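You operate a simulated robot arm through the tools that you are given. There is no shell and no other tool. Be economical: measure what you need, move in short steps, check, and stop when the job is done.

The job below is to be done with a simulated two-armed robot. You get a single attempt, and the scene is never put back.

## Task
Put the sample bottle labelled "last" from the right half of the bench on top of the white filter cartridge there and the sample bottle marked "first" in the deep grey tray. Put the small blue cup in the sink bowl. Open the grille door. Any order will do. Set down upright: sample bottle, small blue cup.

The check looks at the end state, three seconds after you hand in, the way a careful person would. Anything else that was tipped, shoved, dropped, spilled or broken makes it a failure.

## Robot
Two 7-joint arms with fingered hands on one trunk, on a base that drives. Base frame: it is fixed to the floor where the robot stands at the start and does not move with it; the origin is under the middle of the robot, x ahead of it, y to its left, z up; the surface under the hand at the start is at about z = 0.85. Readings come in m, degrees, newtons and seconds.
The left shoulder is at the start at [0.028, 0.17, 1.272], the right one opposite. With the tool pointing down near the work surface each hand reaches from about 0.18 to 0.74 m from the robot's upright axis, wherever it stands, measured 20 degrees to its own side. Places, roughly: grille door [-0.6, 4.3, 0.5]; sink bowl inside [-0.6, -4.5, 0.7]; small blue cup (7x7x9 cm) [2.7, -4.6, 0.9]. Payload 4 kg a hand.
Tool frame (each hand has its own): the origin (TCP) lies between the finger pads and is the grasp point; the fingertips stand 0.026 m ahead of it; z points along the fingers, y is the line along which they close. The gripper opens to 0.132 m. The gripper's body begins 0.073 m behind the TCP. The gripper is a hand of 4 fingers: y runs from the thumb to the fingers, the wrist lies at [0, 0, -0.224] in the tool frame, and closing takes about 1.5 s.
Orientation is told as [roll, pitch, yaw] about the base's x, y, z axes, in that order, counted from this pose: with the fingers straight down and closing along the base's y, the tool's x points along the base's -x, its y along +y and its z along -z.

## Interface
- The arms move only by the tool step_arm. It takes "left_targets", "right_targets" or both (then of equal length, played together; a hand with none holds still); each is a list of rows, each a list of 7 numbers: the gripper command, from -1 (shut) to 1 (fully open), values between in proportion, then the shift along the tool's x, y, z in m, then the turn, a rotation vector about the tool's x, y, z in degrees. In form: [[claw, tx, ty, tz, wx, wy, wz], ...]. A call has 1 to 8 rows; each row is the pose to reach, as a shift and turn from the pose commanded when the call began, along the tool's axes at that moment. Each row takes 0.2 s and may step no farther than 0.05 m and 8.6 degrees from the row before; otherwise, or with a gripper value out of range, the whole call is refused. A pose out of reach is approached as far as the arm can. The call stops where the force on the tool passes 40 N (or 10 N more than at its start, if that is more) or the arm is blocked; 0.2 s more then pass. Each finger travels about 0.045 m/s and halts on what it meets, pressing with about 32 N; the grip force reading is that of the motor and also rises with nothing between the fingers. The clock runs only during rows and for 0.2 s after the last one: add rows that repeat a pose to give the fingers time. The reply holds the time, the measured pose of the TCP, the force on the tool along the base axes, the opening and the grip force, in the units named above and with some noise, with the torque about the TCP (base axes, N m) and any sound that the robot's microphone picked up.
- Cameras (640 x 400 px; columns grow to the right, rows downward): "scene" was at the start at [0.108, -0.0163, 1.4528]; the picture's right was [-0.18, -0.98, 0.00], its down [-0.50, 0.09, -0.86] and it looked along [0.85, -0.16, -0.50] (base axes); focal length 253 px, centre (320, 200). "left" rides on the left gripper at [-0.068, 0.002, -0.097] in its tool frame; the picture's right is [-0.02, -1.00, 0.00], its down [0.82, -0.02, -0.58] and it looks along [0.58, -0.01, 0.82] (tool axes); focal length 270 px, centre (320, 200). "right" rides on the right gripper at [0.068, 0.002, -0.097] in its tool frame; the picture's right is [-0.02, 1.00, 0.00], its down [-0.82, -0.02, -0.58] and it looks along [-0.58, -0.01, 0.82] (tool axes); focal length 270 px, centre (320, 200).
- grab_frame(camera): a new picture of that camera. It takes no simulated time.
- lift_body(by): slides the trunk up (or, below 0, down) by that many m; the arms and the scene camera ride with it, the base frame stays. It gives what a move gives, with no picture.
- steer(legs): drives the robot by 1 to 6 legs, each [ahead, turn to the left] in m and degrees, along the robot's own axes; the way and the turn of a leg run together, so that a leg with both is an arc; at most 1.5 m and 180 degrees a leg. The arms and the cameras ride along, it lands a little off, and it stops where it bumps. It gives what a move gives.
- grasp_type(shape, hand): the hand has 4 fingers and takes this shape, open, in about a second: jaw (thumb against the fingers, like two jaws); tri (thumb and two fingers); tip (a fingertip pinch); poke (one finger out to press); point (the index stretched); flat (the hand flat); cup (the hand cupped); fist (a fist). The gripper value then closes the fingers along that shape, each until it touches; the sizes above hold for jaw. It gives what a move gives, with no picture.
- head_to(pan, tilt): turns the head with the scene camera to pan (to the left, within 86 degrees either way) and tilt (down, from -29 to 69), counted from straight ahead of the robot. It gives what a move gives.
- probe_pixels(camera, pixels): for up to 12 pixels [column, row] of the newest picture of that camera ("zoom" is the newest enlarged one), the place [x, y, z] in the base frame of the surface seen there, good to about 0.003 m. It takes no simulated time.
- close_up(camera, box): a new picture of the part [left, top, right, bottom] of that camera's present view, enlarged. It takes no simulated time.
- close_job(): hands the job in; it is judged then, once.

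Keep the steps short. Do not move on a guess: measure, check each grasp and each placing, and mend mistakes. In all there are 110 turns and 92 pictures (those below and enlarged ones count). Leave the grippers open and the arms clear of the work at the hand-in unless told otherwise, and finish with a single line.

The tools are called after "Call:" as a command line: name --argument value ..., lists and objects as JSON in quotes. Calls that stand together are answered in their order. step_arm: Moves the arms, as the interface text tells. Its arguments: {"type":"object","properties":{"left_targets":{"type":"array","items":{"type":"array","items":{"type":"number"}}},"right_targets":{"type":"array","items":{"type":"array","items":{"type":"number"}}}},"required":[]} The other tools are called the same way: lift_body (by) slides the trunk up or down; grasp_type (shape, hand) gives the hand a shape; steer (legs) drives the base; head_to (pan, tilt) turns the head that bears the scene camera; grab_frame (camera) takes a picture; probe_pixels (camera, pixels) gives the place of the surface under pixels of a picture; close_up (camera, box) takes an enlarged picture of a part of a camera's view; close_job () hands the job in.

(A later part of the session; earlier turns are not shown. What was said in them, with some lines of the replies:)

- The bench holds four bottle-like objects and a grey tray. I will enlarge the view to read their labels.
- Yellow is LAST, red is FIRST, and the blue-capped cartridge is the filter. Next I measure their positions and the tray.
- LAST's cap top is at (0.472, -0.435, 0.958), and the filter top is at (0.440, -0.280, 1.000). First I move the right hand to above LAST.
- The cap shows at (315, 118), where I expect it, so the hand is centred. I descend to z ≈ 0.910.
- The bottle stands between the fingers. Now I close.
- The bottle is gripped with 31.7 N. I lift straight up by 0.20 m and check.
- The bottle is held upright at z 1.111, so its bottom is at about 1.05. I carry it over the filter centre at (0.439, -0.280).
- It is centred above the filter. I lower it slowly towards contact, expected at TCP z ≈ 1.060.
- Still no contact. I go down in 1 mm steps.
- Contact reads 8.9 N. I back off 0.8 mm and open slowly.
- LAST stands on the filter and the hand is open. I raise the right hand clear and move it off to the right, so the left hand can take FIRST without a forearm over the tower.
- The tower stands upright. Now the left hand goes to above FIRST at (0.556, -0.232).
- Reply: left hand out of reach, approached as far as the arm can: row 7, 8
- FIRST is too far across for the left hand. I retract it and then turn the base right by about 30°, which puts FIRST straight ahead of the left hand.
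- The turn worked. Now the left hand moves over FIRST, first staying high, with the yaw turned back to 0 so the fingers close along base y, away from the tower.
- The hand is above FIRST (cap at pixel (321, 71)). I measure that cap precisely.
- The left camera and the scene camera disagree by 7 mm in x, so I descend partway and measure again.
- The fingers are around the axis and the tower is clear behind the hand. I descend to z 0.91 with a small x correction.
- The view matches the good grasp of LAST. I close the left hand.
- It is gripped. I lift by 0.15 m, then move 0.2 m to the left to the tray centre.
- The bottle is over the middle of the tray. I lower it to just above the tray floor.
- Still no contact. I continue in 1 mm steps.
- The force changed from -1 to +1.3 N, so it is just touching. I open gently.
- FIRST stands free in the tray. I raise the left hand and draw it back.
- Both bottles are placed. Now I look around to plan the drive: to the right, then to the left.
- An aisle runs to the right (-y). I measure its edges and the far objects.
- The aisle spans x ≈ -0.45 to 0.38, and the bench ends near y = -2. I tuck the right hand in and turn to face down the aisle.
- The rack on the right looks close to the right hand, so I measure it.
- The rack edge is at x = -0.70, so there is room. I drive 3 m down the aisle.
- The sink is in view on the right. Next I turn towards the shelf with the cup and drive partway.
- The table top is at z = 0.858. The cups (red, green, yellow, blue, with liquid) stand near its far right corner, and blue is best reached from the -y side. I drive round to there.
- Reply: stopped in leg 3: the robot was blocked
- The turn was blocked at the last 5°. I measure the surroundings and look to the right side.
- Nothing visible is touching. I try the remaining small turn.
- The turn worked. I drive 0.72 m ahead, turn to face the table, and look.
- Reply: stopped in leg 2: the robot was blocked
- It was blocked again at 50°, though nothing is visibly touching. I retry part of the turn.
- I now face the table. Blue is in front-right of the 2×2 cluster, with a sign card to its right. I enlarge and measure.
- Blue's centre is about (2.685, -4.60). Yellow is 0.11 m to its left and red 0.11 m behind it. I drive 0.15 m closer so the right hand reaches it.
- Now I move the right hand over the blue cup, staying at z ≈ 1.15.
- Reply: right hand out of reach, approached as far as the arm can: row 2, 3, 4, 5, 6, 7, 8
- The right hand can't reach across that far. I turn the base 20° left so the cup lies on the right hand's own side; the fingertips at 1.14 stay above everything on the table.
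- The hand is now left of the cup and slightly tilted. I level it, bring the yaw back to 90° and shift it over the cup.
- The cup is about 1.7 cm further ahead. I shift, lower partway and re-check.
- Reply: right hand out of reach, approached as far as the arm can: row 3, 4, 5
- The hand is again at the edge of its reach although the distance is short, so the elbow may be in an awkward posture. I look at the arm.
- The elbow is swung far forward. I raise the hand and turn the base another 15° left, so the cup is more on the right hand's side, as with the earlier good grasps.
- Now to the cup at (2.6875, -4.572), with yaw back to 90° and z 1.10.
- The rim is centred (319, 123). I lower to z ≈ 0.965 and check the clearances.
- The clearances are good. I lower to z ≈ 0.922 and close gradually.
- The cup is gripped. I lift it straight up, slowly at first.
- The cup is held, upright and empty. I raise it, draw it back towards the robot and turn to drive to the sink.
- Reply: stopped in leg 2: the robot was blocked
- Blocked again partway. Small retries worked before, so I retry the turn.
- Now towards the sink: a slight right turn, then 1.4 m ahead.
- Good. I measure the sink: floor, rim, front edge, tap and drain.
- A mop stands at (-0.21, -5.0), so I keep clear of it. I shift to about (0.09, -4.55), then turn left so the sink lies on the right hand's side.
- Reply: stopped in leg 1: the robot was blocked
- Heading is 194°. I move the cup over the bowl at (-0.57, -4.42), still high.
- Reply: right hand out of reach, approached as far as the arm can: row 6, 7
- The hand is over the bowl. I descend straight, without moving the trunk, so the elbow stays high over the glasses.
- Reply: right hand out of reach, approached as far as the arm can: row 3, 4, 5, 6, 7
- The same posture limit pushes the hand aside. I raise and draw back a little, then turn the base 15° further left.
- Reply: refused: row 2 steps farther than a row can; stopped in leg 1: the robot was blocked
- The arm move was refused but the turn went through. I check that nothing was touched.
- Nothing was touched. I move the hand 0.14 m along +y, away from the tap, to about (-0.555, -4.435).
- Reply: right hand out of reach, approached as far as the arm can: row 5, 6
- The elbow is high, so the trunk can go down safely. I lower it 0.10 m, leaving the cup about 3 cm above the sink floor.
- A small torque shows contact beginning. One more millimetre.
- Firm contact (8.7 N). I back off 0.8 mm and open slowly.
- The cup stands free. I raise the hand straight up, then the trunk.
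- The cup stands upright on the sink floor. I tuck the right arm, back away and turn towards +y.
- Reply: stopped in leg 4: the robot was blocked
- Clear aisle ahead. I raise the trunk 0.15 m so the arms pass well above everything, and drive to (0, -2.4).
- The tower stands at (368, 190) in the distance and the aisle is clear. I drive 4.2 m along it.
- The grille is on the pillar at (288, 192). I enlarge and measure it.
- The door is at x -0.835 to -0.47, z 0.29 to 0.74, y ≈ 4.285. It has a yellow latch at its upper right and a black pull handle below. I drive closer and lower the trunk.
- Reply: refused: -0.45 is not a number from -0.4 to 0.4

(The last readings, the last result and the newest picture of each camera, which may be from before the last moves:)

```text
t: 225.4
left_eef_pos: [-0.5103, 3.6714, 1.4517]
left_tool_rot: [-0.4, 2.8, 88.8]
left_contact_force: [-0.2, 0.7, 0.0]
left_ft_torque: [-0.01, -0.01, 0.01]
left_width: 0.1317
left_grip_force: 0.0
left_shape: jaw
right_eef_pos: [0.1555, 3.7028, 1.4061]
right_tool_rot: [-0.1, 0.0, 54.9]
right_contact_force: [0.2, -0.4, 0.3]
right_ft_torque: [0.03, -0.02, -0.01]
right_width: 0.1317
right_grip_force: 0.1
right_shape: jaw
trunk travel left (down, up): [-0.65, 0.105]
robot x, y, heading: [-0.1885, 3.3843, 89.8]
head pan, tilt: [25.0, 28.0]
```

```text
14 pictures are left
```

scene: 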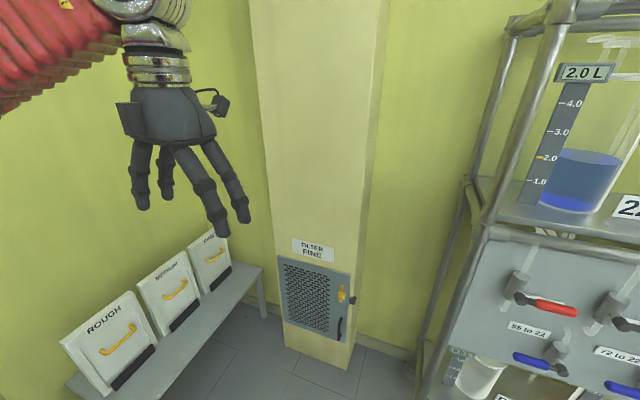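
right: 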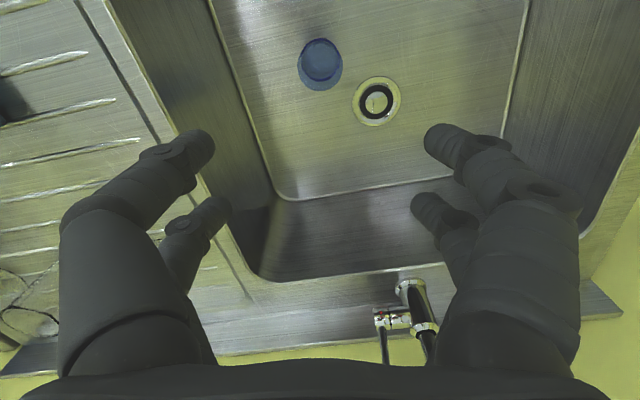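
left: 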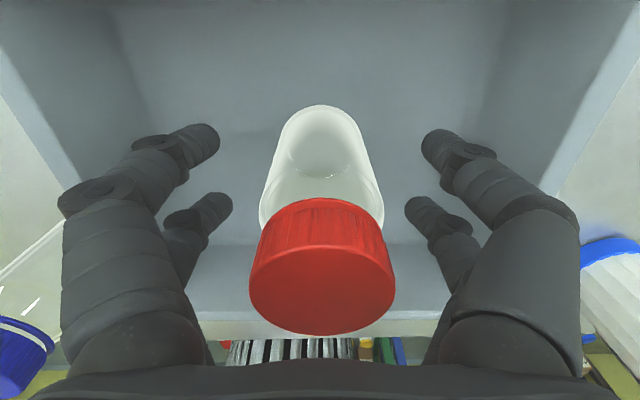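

Call:
lift_body --by -0.4

Call:
close_up --camera "scene" --box '[250, 150, 410, 270]'

```text
t: 229.2
left_eef_pos: [-0.5079, 3.6705, 1.0518]
left_tool_rot: [-0.4, 2.8, 88.8]
left_contact_force: [-0.4, -0.6, 0.3]
left_ft_torque: [0.03, 0.01, 0.02]
left_width: 0.1322
left_grip_force: 0.0
left_shape: jaw
right_eef_pos: [0.1566, 3.7043, 1.0059]
right_tool_rot: [-0.1, 0.0, 54.9]
right_contact_force: [0.1, 0.3, 0.3]
right_ft_torque: [-0.05, -0.03, -0.01]
right_width: 0.1319
right_grip_force: 0.1
right_shape: jaw
trunk travel left (down, up): [-0.25, 0.505]
robot x, y, heading: [-0.1894, 3.3805, 90.1]
head pan, tilt: [25.0, 28.0]
```

```text
3.33 times, centred on (330, 210) of scene
```

zoom: 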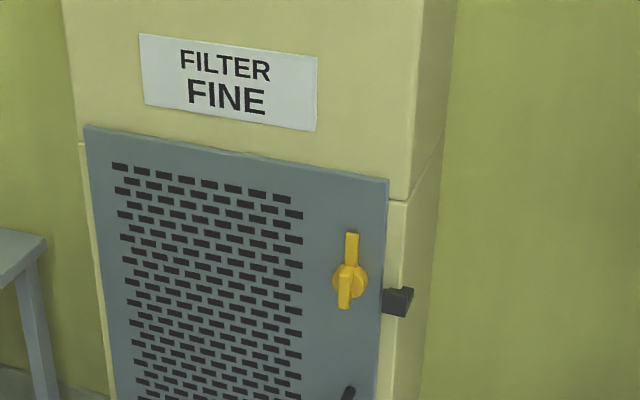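

The yellow bar stands vertical, with a black keeper to its right. I move 0.2 m closer and measure the latch and handle exactly.

Call:
steer --legs '[[0.2, 0]]'

Call:
head_to --pan 25 --tilt 40

Call:
close_up --camera "scene" --box '[280, 120, 400, 220]'

```text
t: 230.8
left_eef_pos: [-0.508, 3.8737, 1.052]
left_tool_rot: [-0.5, 2.9, 88.8]
left_contact_force: [-0.4, 1.0, -0.1]
left_ft_torque: [0.01, -0.01, -0.02]
left_width: 0.132
left_grip_force: 0.0
left_shape: jaw
right_eef_pos: [0.1577, 3.9059, 1.0051]
right_tool_rot: [-0.1, 0.1, 54.9]
right_contact_force: [0.3, -0.7, 0.6]
right_ft_torque: [-0.04, -0.01, -0.03]
right_width: 0.132
right_grip_force: 0.1
right_shape: jaw
trunk travel left (down, up): [-0.25, 0.505]
robot x, y, heading: [-0.1918, 3.5821, 89.7]
head pan, tilt: [25.0, 28.0]
```

```text
t: 231.5
left_eef_pos: [-0.5099, 3.8722, 1.0528]
left_tool_rot: [-0.4, 2.8, 88.8]
left_contact_force: [-0.1, 0.1, 0.2]
left_ft_torque: [0.04, -0.02, 0.02]
left_width: 0.132
left_grip_force: 0.1
left_shape: jaw
right_eef_pos: [0.157, 3.9059, 1.0058]
right_tool_rot: [-0.1, 0.1, 54.9]
right_contact_force: [0.1, -0.3, -0.1]
right_ft_torque: [-0.01, -0.01, 0.02]
right_width: 0.1319
right_grip_force: 0.0
right_shape: jaw
trunk travel left (down, up): [-0.25, 0.505]
robot x, y, heading: [-0.1912, 3.5829, 89.9]
head pan, tilt: [25.0, 40.0]
```

```text
4.00 times, centred on (340, 170) of scene
```

zoom: 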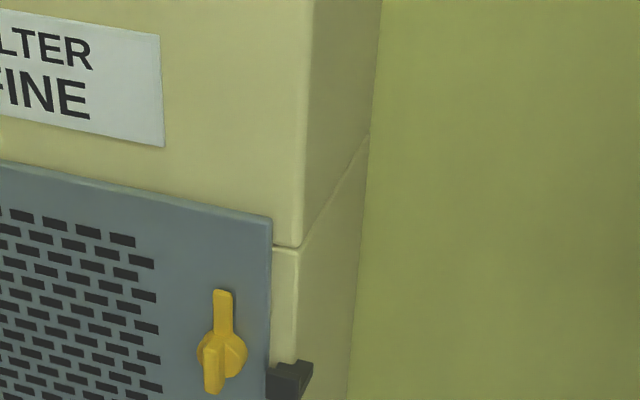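

Call:
probe_pixels --camera "zoom" --pixels '[[222, 300], [222, 350], [213, 375], [240, 352], [290, 380], [260, 300], [285, 300]]'

Call:
close_up --camera "scene" --box '[250, 180, 390, 290]'

```text
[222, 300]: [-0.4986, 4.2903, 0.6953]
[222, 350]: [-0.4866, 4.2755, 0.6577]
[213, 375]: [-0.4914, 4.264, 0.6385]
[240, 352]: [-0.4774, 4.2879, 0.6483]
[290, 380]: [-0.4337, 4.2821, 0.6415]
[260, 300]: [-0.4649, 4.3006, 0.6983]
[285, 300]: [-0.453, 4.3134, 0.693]
```

```text
3.64 times, centred on (320, 235) of scene
```

zoom: 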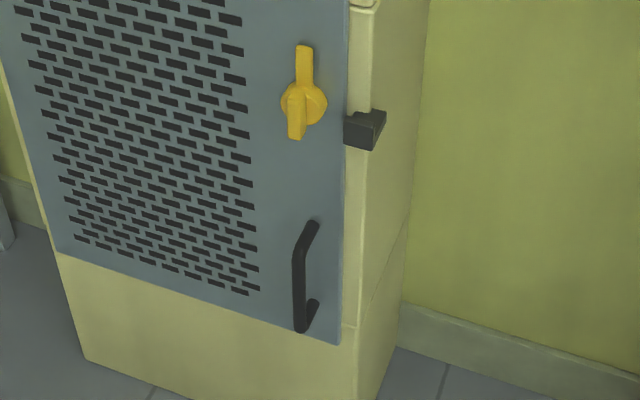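

Call:
probe_pixels --camera "zoom" --pixels '[[298, 260], [299, 280], [297, 305], [310, 232], [302, 325], [315, 225], [312, 303], [330, 270], [302, 55], [297, 125], [365, 128], [345, 290]]'

```text
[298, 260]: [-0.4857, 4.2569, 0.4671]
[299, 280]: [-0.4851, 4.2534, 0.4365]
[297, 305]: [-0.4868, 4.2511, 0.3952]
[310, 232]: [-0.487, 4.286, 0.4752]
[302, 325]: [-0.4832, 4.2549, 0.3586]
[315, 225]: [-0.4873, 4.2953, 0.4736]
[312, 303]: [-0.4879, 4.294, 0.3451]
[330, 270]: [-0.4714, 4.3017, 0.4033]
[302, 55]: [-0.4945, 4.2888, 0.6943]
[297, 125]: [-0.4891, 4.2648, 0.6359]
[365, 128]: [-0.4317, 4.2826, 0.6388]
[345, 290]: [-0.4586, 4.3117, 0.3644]
```

The handle bar is vertical at x -0.486, y ≈ 4.26, z 0.355 to 0.475, standing about 3 cm off the door. I lower the trunk further, then turn the left hand to point forward.

Call:
lift_body --by -0.24

Call:
step_arm --left_targets '[[1, -0.02, -0.002, 0.01, 0, -8.4, 0], [1, -0.04, -0.005, 0.02, 0, -16.8, 0], [1, -0.06, -0.007, 0.03, 0, -25.2, 0], [1, -0.08, -0.01, 0.05, 0, -33.6, 0], [1, -0.1, -0.012, 0.075, 0, -42, 0], [1, -0.12, -0.015, 0.1, 0, -50.4, 0], [1, -0.14, -0.018, 0.13, 0, -58.8, 0], [1, -0.16, -0.02, 0.16, 0, -67.2, 0]]'

```text
t: 234.0
left_eef_pos: [-0.5087, 3.9325, 0.7593]
left_tool_rot: [-0.6, 17.6, 88.7]
left_contact_force: [0.1, 0.7, 0.0]
left_ft_torque: [-0.02, 0.01, 0.01]
left_width: 0.1319
left_grip_force: 0.1
left_shape: jaw
right_eef_pos: [0.157, 3.9051, 0.7668]
right_tool_rot: [0.0, 0.0, 54.9]
right_contact_force: [-0.4, -0.1, -0.3]
right_ft_torque: [-0.02, 0.01, 0.01]
right_width: 0.1321
right_grip_force: 0.2
right_shape: jaw
trunk travel left (down, up): [-0.01, 0.745]
robot x, y, heading: [-0.1921, 3.5848, 89.9]
head pan, tilt: [25.0, 40.0]
```

```text
t: 235.8
left_eef_pos: [-0.5456, 4.1251, 0.5102]
left_tool_rot: [-1.6, -49.0, 90.3]
left_contact_force: [0.5, 0.4, 2.1]
left_ft_torque: [0.01, -0.01, -0.02]
left_width: 0.1318
left_grip_force: 0.0
left_shape: jaw
left hand out of reach, approached as far as the arm can: row 4, 5, 6, 7, 8
right_eef_pos: [0.1562, 3.905, 0.7665]
right_tool_rot: [-0.1, 0.0, 54.8]
right_contact_force: [0.9, 0.3, -0.5]
right_ft_torque: [-0.02, 0.01, -0.01]
right_width: 0.1317
right_grip_force: 0.0
right_shape: jaw
trunk travel left (down, up): [-0.01, 0.745]
robot x, y, heading: [-0.1888, 3.5822, 89.9]
head pan, tilt: [25.0, 40.0]
```

The hand now points about 49° forward but reports a reach limit. I look at the arm posture.

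Call:
head_to --pan 35 --tilt 45

Call:
grab_frame --camera "scene"

```text
t: 236.6
left_eef_pos: [-0.5462, 4.1258, 0.5117]
left_tool_rot: [-1.5, -48.9, 90.2]
left_contact_force: [0.0, -0.4, 0.3]
left_ft_torque: [-0.02, 0.03, 0.0]
left_width: 0.132
left_grip_force: 0.1
left_shape: jaw
right_eef_pos: [0.1565, 3.9049, 0.7662]
right_tool_rot: [-0.2, 0.1, 54.8]
right_contact_force: [0.2, 1.0, 0.1]
right_ft_torque: [0.01, 0.0, 0.0]
right_width: 0.1319
right_grip_force: 0.0
right_shape: jaw
trunk travel left (down, up): [-0.01, 0.745]
robot x, y, heading: [-0.1899, 3.5818, 90.0]
head pan, tilt: [35.0, 45.0]
```

```text
10 pictures are left
```

scene: 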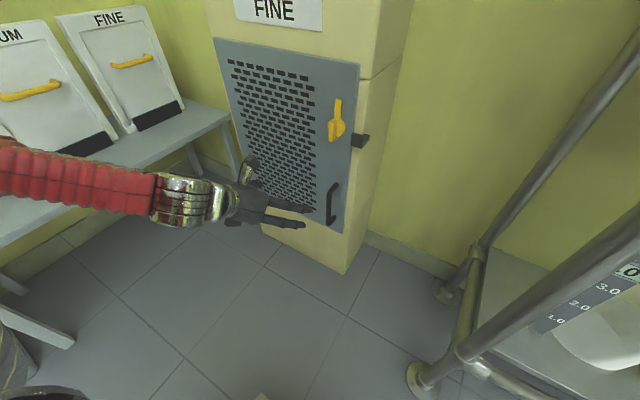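

The posture again favours targets further to the hand's own side. I draw the hand back and turn the base 18° right, which also moves the elbow away from the pad bench.

Call:
step_arm --left_targets '[[1, 0.014, 0, -0.041, 0, 0, 0], [1, 0.028, 0, -0.082, 0, 0, 0], [1, 0.041, 0, -0.123, 0, 0, 0]]'

Call:
steer --legs '[[0, -18]]'

```text
t: 237.4
left_eef_pos: [-0.631, 4.0613, 0.529]
left_tool_rot: [-1.0, -49.7, 89.6]
left_contact_force: [0.3, 0.9, 1.1]
left_ft_torque: [-0.01, 0.04, 0.02]
left_width: 0.1323
left_grip_force: 0.1
left_shape: jaw
left hand out of reach, approached as far as the arm can: row 1, 2, 3
right_eef_pos: [0.1563, 3.9038, 0.7667]
right_tool_rot: [0.0, -0.1, 54.8]
right_contact_force: [-0.1, -0.3, 0.7]
right_ft_torque: [0.03, 0.03, 0.02]
right_width: 0.132
right_grip_force: 0.1
right_shape: jaw
trunk travel left (down, up): [-0.01, 0.745]
robot x, y, heading: [-0.1915, 3.582, 89.9]
head pan, tilt: [35.0, 45.0]
```

```text
t: 238.9
left_eef_pos: [-0.4676, 4.1777, 0.5243]
left_tool_rot: [-2.0, -49.5, 71.7]
left_contact_force: [-0.4, -1.2, 0.7]
left_ft_torque: [0.0, 0.0, 0.0]
left_width: 0.132
left_grip_force: 0.0
left_shape: jaw
right_eef_pos: [0.238, 3.7778, 0.7668]
right_tool_rot: [0.0, 0.0, 36.9]
right_contact_force: [0.2, 0.2, 0.1]
right_ft_torque: [0.01, 0.0, -0.02]
right_width: 0.1321
right_grip_force: 0.0
right_shape: jaw
trunk travel left (down, up): [-0.01, 0.745]
robot x, y, heading: [-0.2061, 3.5891, 71.8]
head pan, tilt: [35.0, 45.0]
```

Lowering that far seems to have pinched the elbow against the robot's own body. I raise the trunk 0.15 m for a better arm posture.

Call:
lift_body --by 0.15

Call:
step_arm --left_targets '[[1, 0.015, 0, -0.02, 0, 0, 0], [1, 0.03, 0, -0.04, 0, 0, 0], [1, 0.03, 0, -0.04, 0, 0, 0]]'

```text
t: 240.6
left_eef_pos: [-0.4668, 4.178, 0.6756]
left_tool_rot: [-2.1, -49.3, 71.6]
left_contact_force: [-0.3, 0.0, -0.3]
left_ft_torque: [-0.02, 0.02, 0.0]
left_width: 0.1319
left_grip_force: 0.1
left_shape: jaw
right_eef_pos: [0.24, 3.7789, 0.9161]
right_tool_rot: [-0.1, 0.0, 37.0]
right_contact_force: [0.3, -0.1, 0.4]
right_ft_torque: [-0.03, 0.02, 0.03]
right_width: 0.1319
right_grip_force: 0.1
right_shape: jaw
trunk travel left (down, up): [-0.16, 0.595]
robot x, y, heading: [-0.2048, 3.5819, 71.8]
head pan, tilt: [35.0, 45.0]
```

```text
t: 241.4
left_eef_pos: [-0.4842, 4.1297, 0.6776]
left_tool_rot: [-2.0, -49.4, 71.4]
left_contact_force: [-1.2, 0.2, 0.0]
left_ft_torque: [0.01, -0.03, 0.01]
left_width: 0.132
left_grip_force: 0.0
left_shape: jaw
right_eef_pos: [0.239, 3.7791, 0.9169]
right_tool_rot: [0.0, 0.1, 36.9]
right_contact_force: [0.1, 0.0, -0.4]
right_ft_torque: [0.0, -0.03, 0.01]
right_width: 0.1319
right_grip_force: 0.0
right_shape: jaw
trunk travel left (down, up): [-0.16, 0.595]
robot x, y, heading: [-0.2088, 3.5837, 71.9]
head pan, tilt: [35.0, 45.0]
```

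The arm follows now. I lower the hand to in front of the handle at (-0.486, 4.15, 0.43), turning it to yaw 88°.

Call:
step_arm --left_targets '[[0.8, 0.029, 0.001, 0.029, -2.2, 0, -1.9], [0.6, 0.058, 0.003, 0.058, -4.3, 0, -3.7], [0.5, 0.088, 0.004, 0.088, -6.5, 0, -5.6], [0.4, 0.117, 0.006, 0.117, -8.6, 0, -7.4], [0.3, 0.147, 0.007, 0.146, -10.8, 0, -9.3], [0.3, 0.176, 0.0083, 0.1754, -12.9, 0, -11.1], [0.3, 0.176, 0.0083, 0.1754, -12.9, 0, -11.1]]'

Call:
grab_frame --camera "left"

```text
t: 243.0
left_eef_pos: [-0.5659, 4.148, 0.5771]
left_tool_rot: [-2.1, -49.0, 88.7]
left_contact_force: [0.0, 0.1, 0.4]
left_ft_torque: [0.0, 0.02, 0.02]
left_width: 0.0864
left_grip_force: 0.0
left_shape: jaw
left hand out of reach, approached as far as the arm can: row 2, 3, 4, 5, 6, 7
right_eef_pos: [0.2393, 3.7787, 0.9164]
right_tool_rot: [-0.1, -0.1, 36.9]
right_contact_force: [-0.4, -0.2, -0.3]
right_ft_torque: [0.06, 0.0, -0.03]
right_width: 0.1319
right_grip_force: 0.0
right_shape: jaw
trunk travel left (down, up): [-0.16, 0.595]
robot x, y, heading: [-0.2056, 3.5836, 71.9]
head pan, tilt: [35.0, 45.0]
```

```text
9 pictures are left
```

left: 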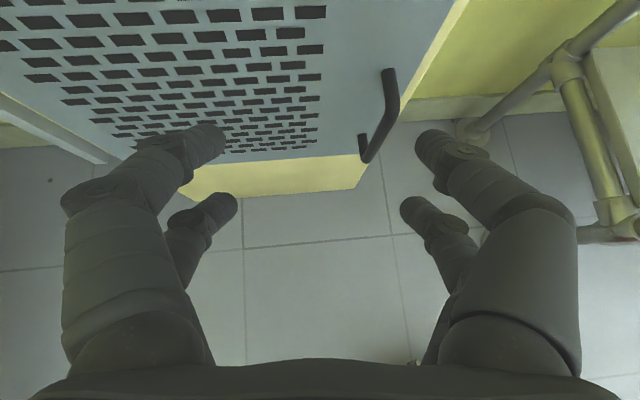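

The arm is folded too tightly this close. I back up 0.18 m so it can stretch forward, and lower the trunk 0.1 m.

Call:
steer --legs '[[-0.18, 0]]'

Call:
lift_body --by -0.1

```text
t: 244.5
left_eef_pos: [-0.621, 3.9765, 0.5775]
left_tool_rot: [-2.0, -49.0, 88.6]
left_contact_force: [-0.2, -0.6, 0.6]
left_ft_torque: [0.0, -0.03, 0.0]
left_width: 0.0863
left_grip_force: 0.2
left_shape: jaw
right_eef_pos: [0.1823, 3.6072, 0.9176]
right_tool_rot: [0.0, -0.1, 36.9]
right_contact_force: [-0.5, -0.2, -0.9]
right_ft_torque: [0.0, -0.01, -0.01]
right_width: 0.132
right_grip_force: 0.2
right_shape: jaw
trunk travel left (down, up): [-0.16, 0.595]
robot x, y, heading: [-0.2616, 3.4136, 71.8]
head pan, tilt: [35.0, 45.0]
```

```text
t: 245.9
left_eef_pos: [-0.6206, 3.9765, 0.4782]
left_tool_rot: [-2.1, -49.1, 88.5]
left_contact_force: [-0.2, 0.5, -0.7]
left_ft_torque: [0.0, -0.02, 0.0]
left_width: 0.0861
left_grip_force: 0.0
left_shape: jaw
right_eef_pos: [0.1825, 3.6078, 0.8173]
right_tool_rot: [0.0, -0.1, 36.9]
right_contact_force: [-0.3, -0.2, 0.3]
right_ft_torque: [0.02, -0.01, -0.01]
right_width: 0.1319
right_grip_force: 0.0
right_shape: jaw
trunk travel left (down, up): [-0.06, 0.695]
robot x, y, heading: [-0.2647, 3.4142, 71.8]
head pan, tilt: [35.0, 45.0]
```

Call:
step_arm --left_targets '[[0.3, -0.0144, -0.0217, 0.0288, 0, 0, 0], [0.3, -0.0288, -0.0433, 0.0577, 0, 0, 0], [0.3, -0.0433, -0.065, 0.0865, 0, 0, 0], [0.3, -0.0577, -0.0867, 0.1153, 0, 0, 0], [0.3, -0.0721, -0.1083, 0.1442, 0, 0, 0], [0.3, -0.0865, -0.13, 0.173, 0, 0, 0], [0.3, -0.0865, -0.13, 0.173, 0, 0, 0]]'

```text
t: 247.5
left_eef_pos: [-0.5319, 4.1282, 0.5063]
left_tool_rot: [-1.9, -48.8, 87.6]
left_contact_force: [0.4, 0.7, -0.3]
left_ft_torque: [0.05, 0.0, -0.01]
left_width: 0.086
left_grip_force: 0.1
left_shape: jaw
left hand out of reach, approached as far as the arm can: row 1, 2, 3, 4, 5, 6, 7
right_eef_pos: [0.1825, 3.6076, 0.8169]
right_tool_rot: [-0.2, 0.0, 36.9]
right_contact_force: [-0.1, 0.1, -0.1]
right_ft_torque: [0.0, 0.02, -0.02]
right_width: 0.1321
right_grip_force: 0.0
right_shape: jaw
trunk travel left (down, up): [-0.06, 0.695]
robot x, y, heading: [-0.2639, 3.416, 71.7]
head pan, tilt: [35.0, 45.0]
```

Close, but still short. A steeper hand (pitch about -25°) is easier for the arm and still grips the vertical bar, so I change to that while approaching.

Call:
step_arm --left_targets '[[0.3, 0, 0, 0, 0, 6, 0], [0.3, 0, 0, 0, 0, 12, 0], [0.3, 0, 0, 0, 0, 18, 0], [0.3, 0.005, -0.01, 0.02, 0, 24, 0], [0.3, 0.012, -0.022, 0.04, 0, 24, 0], [0.3, 0.018, -0.034, 0.06, 0, 24, 0], [0.3, 0.024, -0.0444, 0.0728, 0, 24, 0], [0.3, 0.024, -0.0444, 0.0728, 0, 24, 0]]'

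```text
t: 249.3
left_eef_pos: [-0.485, 4.1664, 0.4422]
left_tool_rot: [-1.5, -25.0, 87.8]
left_contact_force: [-0.1, -0.4, -0.4]
left_ft_torque: [0.0, -0.03, 0.01]
left_width: 0.0861
left_grip_force: 0.0
left_shape: jaw
right_eef_pos: [0.1824, 3.6074, 0.8152]
right_tool_rot: [-0.1, 0.0, 36.9]
right_contact_force: [-0.3, -0.3, -0.8]
right_ft_torque: [-0.03, 0.01, 0.03]
right_width: 0.1318
right_grip_force: 0.2
right_shape: jaw
trunk travel left (down, up): [-0.06, 0.695]
robot x, y, heading: [-0.2658, 3.4136, 71.9]
head pan, tilt: [35.0, 45.0]
```

Now it is exactly in place. I check the alignment with the handle.

Call:
grab_frame --camera "left"

Call:
probe_pixels --camera "left" --pixels '[[320, 60], [320, 90], [320, 120], [330, 100], [310, 100]]'

```text
8 pictures are left
```

left: 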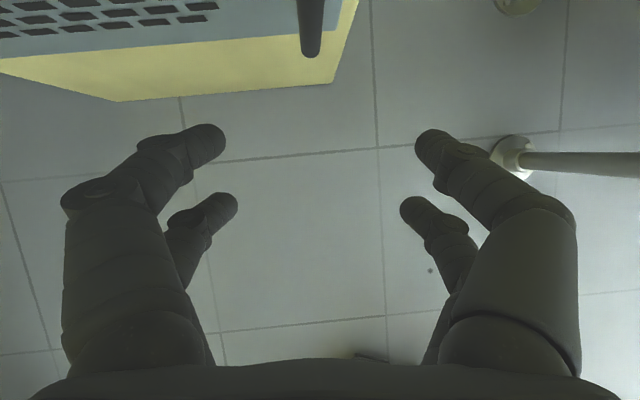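

```text
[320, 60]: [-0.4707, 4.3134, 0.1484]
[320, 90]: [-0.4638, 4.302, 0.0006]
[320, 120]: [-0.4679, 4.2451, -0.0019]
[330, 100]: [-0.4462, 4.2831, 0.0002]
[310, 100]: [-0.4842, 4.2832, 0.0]
```

The handle is slightly left of centre. I correct by 6 mm and advance to y ≈ 4.25, watching the force.

Call:
step_arm --left_targets '[[0.3, -0.018, 0.006, 0.011, 0, 0, 0], [0.3, -0.036, 0.006, 0.022, 0, 0, 0], [0.3, -0.054, 0.006, 0.033, 0, 0, 0], [0.3, -0.072, 0.006, 0.0446, 0, 0, 0], [0.3, -0.072, 0.006, 0.0446, 0, 0, 0]]'

Call:
grab_frame --camera "left"

```text
t: 250.5
left_eef_pos: [-0.4866, 4.2501, 0.4325]
left_tool_rot: [-1.4, -25.0, 87.8]
left_contact_force: [-0.1, 0.3, -0.2]
left_ft_torque: [0.01, 0.02, -0.01]
left_width: 0.0861
left_grip_force: 0.0
left_shape: jaw
right_eef_pos: [0.1825, 3.608, 0.8173]
right_tool_rot: [-0.1, 0.0, 36.9]
right_contact_force: [-1.0, -1.0, -0.4]
right_ft_torque: [0.01, -0.03, 0.02]
right_width: 0.1319
right_grip_force: 0.2
right_shape: jaw
trunk travel left (down, up): [-0.06, 0.695]
robot x, y, heading: [-0.2616, 3.415, 71.8]
head pan, tilt: [35.0, 45.0]
```

```text
7 pictures are left
```

left: 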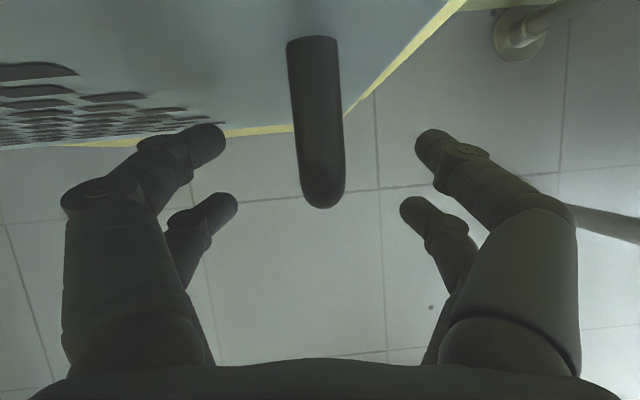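

The bar is between the front fingers. I close the hand on it.

Call:
step_arm --left_targets '[[0, 0, 0, 0, 0, 0, 0], [-0.3, 0, 0, 0, 0, 0, 0], [-0.6, 0, 0, 0, 0, 0, 0], [-1, 0, 0, 0, 0, 0, 0], [-1, 0, 0, 0, 0, 0, 0], [-1, 0, 0, 0, 0, 0, 0], [-1, 0, 0, 0, 0, 0, 0]]'

```text
t: 252.1
left_eef_pos: [-0.4867, 4.2505, 0.4318]
left_tool_rot: [-1.5, -25.0, 87.7]
left_contact_force: [0.0, -0.3, -0.5]
left_ft_torque: [-0.01, 0.0, -0.03]
left_width: 0.0002
left_grip_force: 32.1
left_shape: jaw
right_eef_pos: [0.1813, 3.6089, 0.8171]
right_tool_rot: [0.0, 0.0, 37.0]
right_contact_force: [-0.7, 0.1, 0.8]
right_ft_torque: [-0.01, -0.01, 0.02]
right_width: 0.1321
right_grip_force: 0.1
right_shape: jaw
trunk travel left (down, up): [-0.06, 0.695]
robot x, y, heading: [-0.2609, 3.4104, 71.8]
head pan, tilt: [35.0, 45.0]
```

Width reads 0, so the bar may be hooked between the finger pairs or missed. I test with a small pull of 3 cm and look at the force.

Call:
step_arm --left_targets '[[-1, 0.009, 0, -0.004, 0, 0, 0], [-1, 0.018, 0, -0.0085, 0, 0, 0], [-1, 0.027, 0, -0.0127, 0, 0, 0]]'

Call:
grab_frame --camera "left"

```text
t: 252.9
left_eef_pos: [-0.488, 4.2201, 0.4321]
left_tool_rot: [-1.5, -25.1, 87.7]
left_contact_force: [0.4, -0.5, -0.2]
left_ft_torque: [0.03, 0.0, 0.0]
left_width: 0.0
left_grip_force: 31.9
left_shape: jaw
right_eef_pos: [0.1828, 3.6073, 0.8179]
right_tool_rot: [-0.2, 0.0, 37.0]
right_contact_force: [0.8, -0.5, -0.6]
right_ft_torque: [0.0, 0.0, 0.02]
right_width: 0.132
right_grip_force: 0.0
right_shape: jaw
trunk travel left (down, up): [-0.06, 0.695]
robot x, y, heading: [-0.2666, 3.4167, 71.8]
head pan, tilt: [35.0, 45.0]
```

```text
6 pictures are left
```

left: 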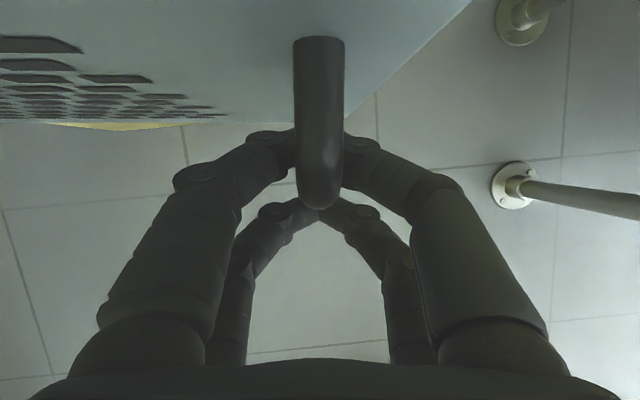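

The bar moved with the hand with almost no force, so the front fingers hold it and the door is unlatched and ajar. I pull along the hinge arc to about 40°.

Call:
step_arm --left_targets '[[-1, 0.0385, 0.0123, -0.018, 3, 0, 6.3], [-1, 0.08, 0.0295, -0.037, 6.3, 0, 13.6], [-1, 0.114, 0.049, -0.0533, 9.3, 0, 19.9], [-1, 0.146, 0.0736, -0.068, 12.3, 0, 26.3], [-1, 0.171, 0.0975, -0.08, 14.8, 0, 31.7], [-1, 0.171, 0.0975, -0.08, 14.8, 0, 31.7]]'

```text
t: 254.3
left_eef_pos: [-0.5957, 4.0352, 0.4303]
left_tool_rot: [-1.4, -25.8, 52.5]
left_contact_force: [11.4, -9.9, 2.3]
left_ft_torque: [-0.17, 0.25, -0.1]
left_width: 0.0
left_grip_force: 31.5
left_shape: jaw
right_eef_pos: [0.1833, 3.6075, 0.8167]
right_tool_rot: [0.0, 0.0, 36.9]
right_contact_force: [0.4, 1.1, -0.3]
right_ft_torque: [-0.04, 0.0, -0.01]
right_width: 0.1318
right_grip_force: 0.0
right_shape: jaw
trunk travel left (down, up): [-0.06, 0.695]
robot x, y, heading: [-0.2666, 3.4167, 71.8]
head pan, tilt: [35.0, 45.0]
```

The force points outward along the radius, so I shift outward slightly and go on to about 60°.

Call:
step_arm --left_targets '[[-1, 0.0267, 0.0025, -0.0129, 1.3, 0, 2.7], [-1, 0.0534, 0.0049, -0.0258, 2.6, 0, 5.4], [-1, 0.0792, 0.0175, -0.0383, 3.9, 0, 8.1], [-1, 0.105, 0.0302, -0.0507, 5.2, 0, 10.8], [-1, 0.105, 0.0302, -0.0507, 5.2, 0, 10.8]]'

Call:
grab_frame --camera "scene"

```text
t: 255.5
left_eef_pos: [-0.6929, 3.9634, 0.4298]
left_tool_rot: [-1.2, -26.1, 40.6]
left_contact_force: [0.2, -0.7, 3.1]
left_ft_torque: [-0.02, 0.19, 0.0]
left_width: 0.0001
left_grip_force: 32.1
left_shape: jaw
right_eef_pos: [0.1814, 3.6071, 0.8174]
right_tool_rot: [0.0, 0.0, 36.9]
right_contact_force: [0.3, -0.2, 0.3]
right_ft_torque: [0.01, -0.01, 0.0]
right_width: 0.132
right_grip_force: 0.0
right_shape: jaw
trunk travel left (down, up): [-0.06, 0.695]
robot x, y, heading: [-0.264, 3.4173, 71.8]
head pan, tilt: [35.0, 45.0]
```

```text
5 pictures are left
```

scene: 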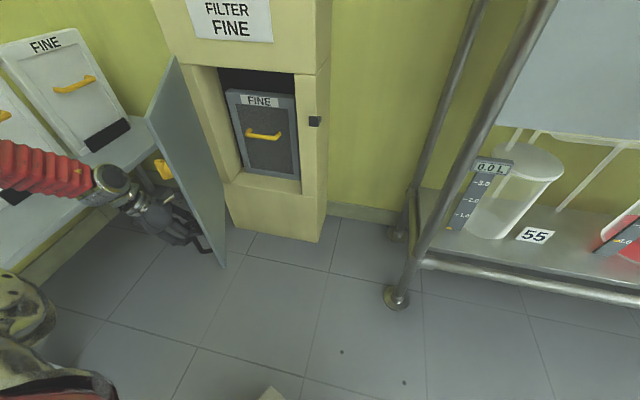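

The door is open roughly 60-65°. Before going on I measure how close the forearm is to the white pads on the bench.

Call:
probe_pixels --camera "scene" --pixels '[[75, 90], [105, 138], [135, 140], [25, 205], [45, 178], [110, 180], [20, 290], [45, 250], [225, 265], [178, 65], [218, 68], [5, 150]]'

```text
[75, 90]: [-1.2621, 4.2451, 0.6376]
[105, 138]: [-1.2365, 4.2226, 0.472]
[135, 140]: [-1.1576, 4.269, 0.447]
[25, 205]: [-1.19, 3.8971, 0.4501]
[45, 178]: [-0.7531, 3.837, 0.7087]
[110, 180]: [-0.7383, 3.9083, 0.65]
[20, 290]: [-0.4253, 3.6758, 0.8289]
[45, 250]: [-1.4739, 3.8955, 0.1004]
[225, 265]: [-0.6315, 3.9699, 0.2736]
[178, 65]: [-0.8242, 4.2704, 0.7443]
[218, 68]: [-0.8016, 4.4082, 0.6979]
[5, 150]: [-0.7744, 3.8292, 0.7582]
```

There is ample room: the bench starts at x < -1.15 and the forearm is at x ≈ -0.75. I continue along the arc to about 85°.

Call:
step_arm --left_targets '[[-1, 0.0199, 0.0088, -0.0097, 1.1, 0, 2.2], [-1, 0.0397, 0.0176, -0.0194, 2.2, 0, 4.5], [-1, 0.058, 0.0292, -0.0284, 3.3, 0, 6.7], [-1, 0.0763, 0.0407, -0.0374, 4.4, 0, 9], [-1, 0.0932, 0.0549, -0.0457, 5.5, 0, 11.2], [-1, 0.1101, 0.069, -0.0539, 6.6, 0, 13.5], [-1, 0.1101, 0.069, -0.0539, 6.6, 0, 13.5]]'

```text
t: 256.3
left_eef_pos: [-0.7759, 3.9093, 0.4105]
left_tool_rot: [-4.5, -21.5, 35.1]
left_contact_force: [-0.9, 8.0, -0.4]
left_ft_torque: [0.81, -1.63, -0.22]
left_width: 0.0
left_grip_force: 32.1
left_shape: jaw
right_eef_pos: [0.1833, 3.6079, 0.818]
right_tool_rot: [-0.1, 0.0, 36.8]
right_contact_force: [0.3, 0.2, 0.3]
right_ft_torque: [0.0, 0.02, -0.01]
right_width: 0.1322
right_grip_force: 0.1
right_shape: jaw
trunk travel left (down, up): [-0.06, 0.695]
robot x, y, heading: [-0.263, 3.4137, 71.8]
head pan, tilt: [35.0, 45.0]
stopped in row 4 (left hand): the force on the tool passed its limit at 57 N (the readings are from after the stop); the commanded pose is now the measured one
```

The force limit stopped it at (-0.776, 3.909). I look before anything else.

Call:
grab_frame --camera "scene"

Call:
probe_pixels --camera "scene" --pixels '[[200, 250], [190, 240], [210, 255], [178, 65], [170, 250]]'

```text
4 pictures are left
```

scene: 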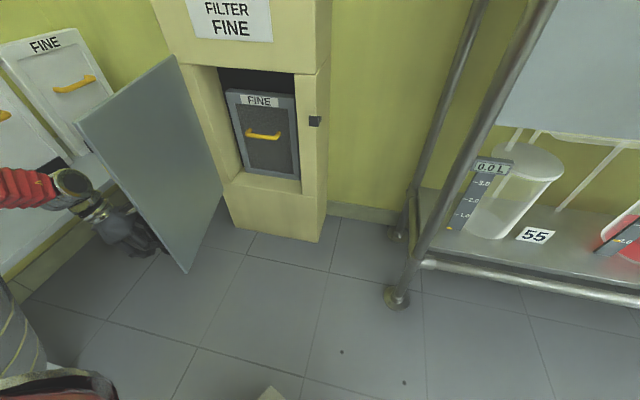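

```text
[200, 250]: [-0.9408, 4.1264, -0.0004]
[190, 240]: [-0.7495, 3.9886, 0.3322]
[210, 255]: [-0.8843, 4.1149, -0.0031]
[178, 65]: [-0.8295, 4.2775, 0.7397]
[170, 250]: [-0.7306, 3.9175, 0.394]
```

The door now stands about 76° open, its edge at (-0.745, 3.93). I open the hand gently to release the handle and back away from the outer face.

Call:
step_arm --left_targets '[[-0.6, 0, 0, 0, 0, 0, 0], [-0.2, 0, 0, 0, 0, 0, 0], [0.1, 0, 0, 0, 0, 0, 0], [0.1, 0, 0, 0, 0, 0, 0], [0.1, 0, 0, 0, 0, 0, 0], [0.1, 0, 0, 0, 0, 0, 0]]'

Call:
step_arm --left_targets '[[0.1, 0.019, 0, -0.0073, 0, 0, 0], [0.1, 0.037, 0, -0.0146, 0, 0, 0], [0.1, 0.056, 0, -0.022, 0, 0, 0], [0.1, 0.074, 0, -0.029, 0, 0, 0], [0.1, 0.093, 0, -0.0366, 0, 0, 0]]'

Call:
grab_frame --camera "scene"

```text
t: 257.7
left_eef_pos: [-0.7777, 3.9067, 0.4104]
left_tool_rot: [-4.7, -21.4, 35.2]
left_contact_force: [0.3, 0.4, -0.1]
left_ft_torque: [0.01, 0.01, -0.01]
left_width: 0.072
left_grip_force: 0.0
left_shape: jaw
right_eef_pos: [0.1821, 3.6086, 0.8179]
right_tool_rot: [0.0, 0.0, 36.9]
right_contact_force: [0.5, 0.3, 0.1]
right_ft_torque: [0.01, -0.02, -0.01]
right_width: 0.132
right_grip_force: 0.0
right_shape: jaw
trunk travel left (down, up): [-0.06, 0.695]
robot x, y, heading: [-0.2656, 3.4172, 71.8]
head pan, tilt: [35.0, 45.0]
```

```text
t: 258.9
left_eef_pos: [-0.8435, 3.8642, 0.4102]
left_tool_rot: [-4.7, -21.2, 35.3]
left_contact_force: [0.1, 0.3, -0.5]
left_ft_torque: [0.0, 0.03, -0.03]
left_width: 0.0722
left_grip_force: 0.0
left_shape: jaw
left hand out of reach, approached as far as the arm can: row 5
right_eef_pos: [0.1822, 3.6079, 0.8188]
right_tool_rot: [-0.1, 0.1, 37.0]
right_contact_force: [-0.5, 0.2, 0.1]
right_ft_torque: [0.0, -0.01, 0.03]
right_width: 0.1322
right_grip_force: 0.1
right_shape: jaw
trunk travel left (down, up): [-0.06, 0.695]
robot x, y, heading: [-0.2646, 3.4128, 71.7]
head pan, tilt: [35.0, 45.0]
```

```text
3 pictures are left
```

scene: 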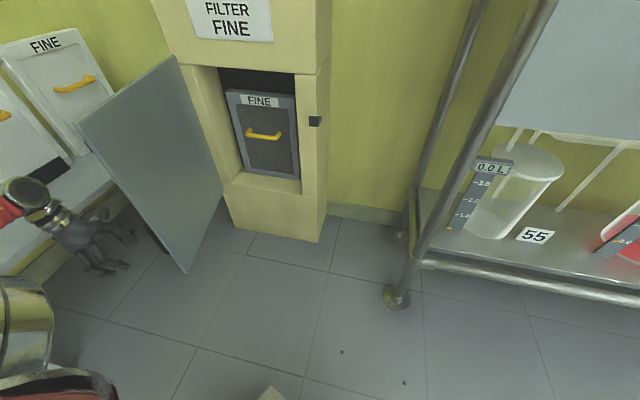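

The hand is free and the door stays open. I back away 0.2 m so the arm is well clear, and take a last look at the door.

Call:
steer --legs '[[-0.2, 0]]'

Call:
grab_frame --camera "scene"

```text
t: 260.5
left_eef_pos: [-0.9063, 3.6713, 0.4095]
left_tool_rot: [-4.7, -21.2, 35.3]
left_contact_force: [-0.1, 0.1, -0.3]
left_ft_torque: [0.01, 0.01, 0.0]
left_width: 0.0719
left_grip_force: 0.0
left_shape: jaw
right_eef_pos: [0.1197, 3.4176, 0.8181]
right_tool_rot: [0.1, 0.1, 36.9]
right_contact_force: [-0.6, -0.1, 0.0]
right_ft_torque: [0.02, -0.02, -0.04]
right_width: 0.1321
right_grip_force: 0.1
right_shape: jaw
trunk travel left (down, up): [-0.06, 0.695]
robot x, y, heading: [-0.3273, 3.2205, 72.2]
head pan, tilt: [35.0, 45.0]
```

```text
2 pictures are left
```

scene: 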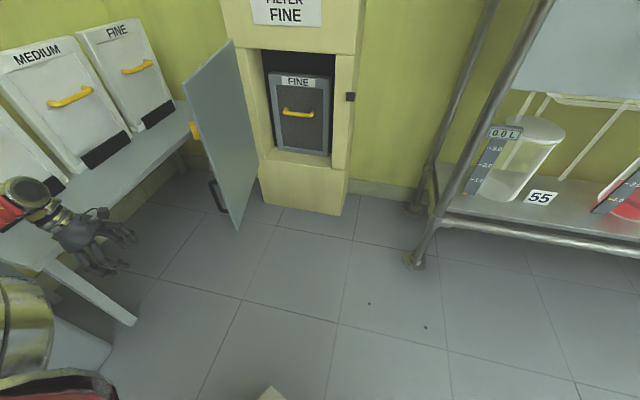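

The door stands wide open and the pads are undisturbed. I open the left gripper fully in free space, then hand in.

Call:
step_arm --left_targets '[[0.5, 0, 0, 0, 0, 0, 0], [1, 0, 0, 0, 0, 0, 0], [1, 0, 0, 0, 0, 0, 0], [1, 0, 0, 0, 0, 0, 0]]'

Call:
close_job

```text
t: 261.5
left_eef_pos: [-0.906, 3.6728, 0.4117]
left_tool_rot: [-4.6, -21.3, 35.3]
left_contact_force: [0.2, -1.0, 0.0]
left_ft_torque: [0.02, 0.03, -0.01]
left_width: 0.1322
left_grip_force: 0.1
left_shape: jaw
right_eef_pos: [0.1196, 3.416, 0.8192]
right_tool_rot: [0.0, 0.0, 36.9]
right_contact_force: [0.4, 0.4, 0.4]
right_ft_torque: [0.01, 0.05, 0.01]
right_width: 0.132
right_grip_force: 0.1
right_shape: jaw
trunk travel left (down, up): [-0.06, 0.695]
robot x, y, heading: [-0.3244, 3.2215, 71.6]
head pan, tilt: [35.0, 45.0]
```

```text
The job is handed in.
```

Job handed in: LAST is upright on the filter cartridge, FIRST upright in the grey tray, the blue cup upright in the sink bowl, and the grille door is open about 76°; I did not re-check the bottles after driving back past the bench.
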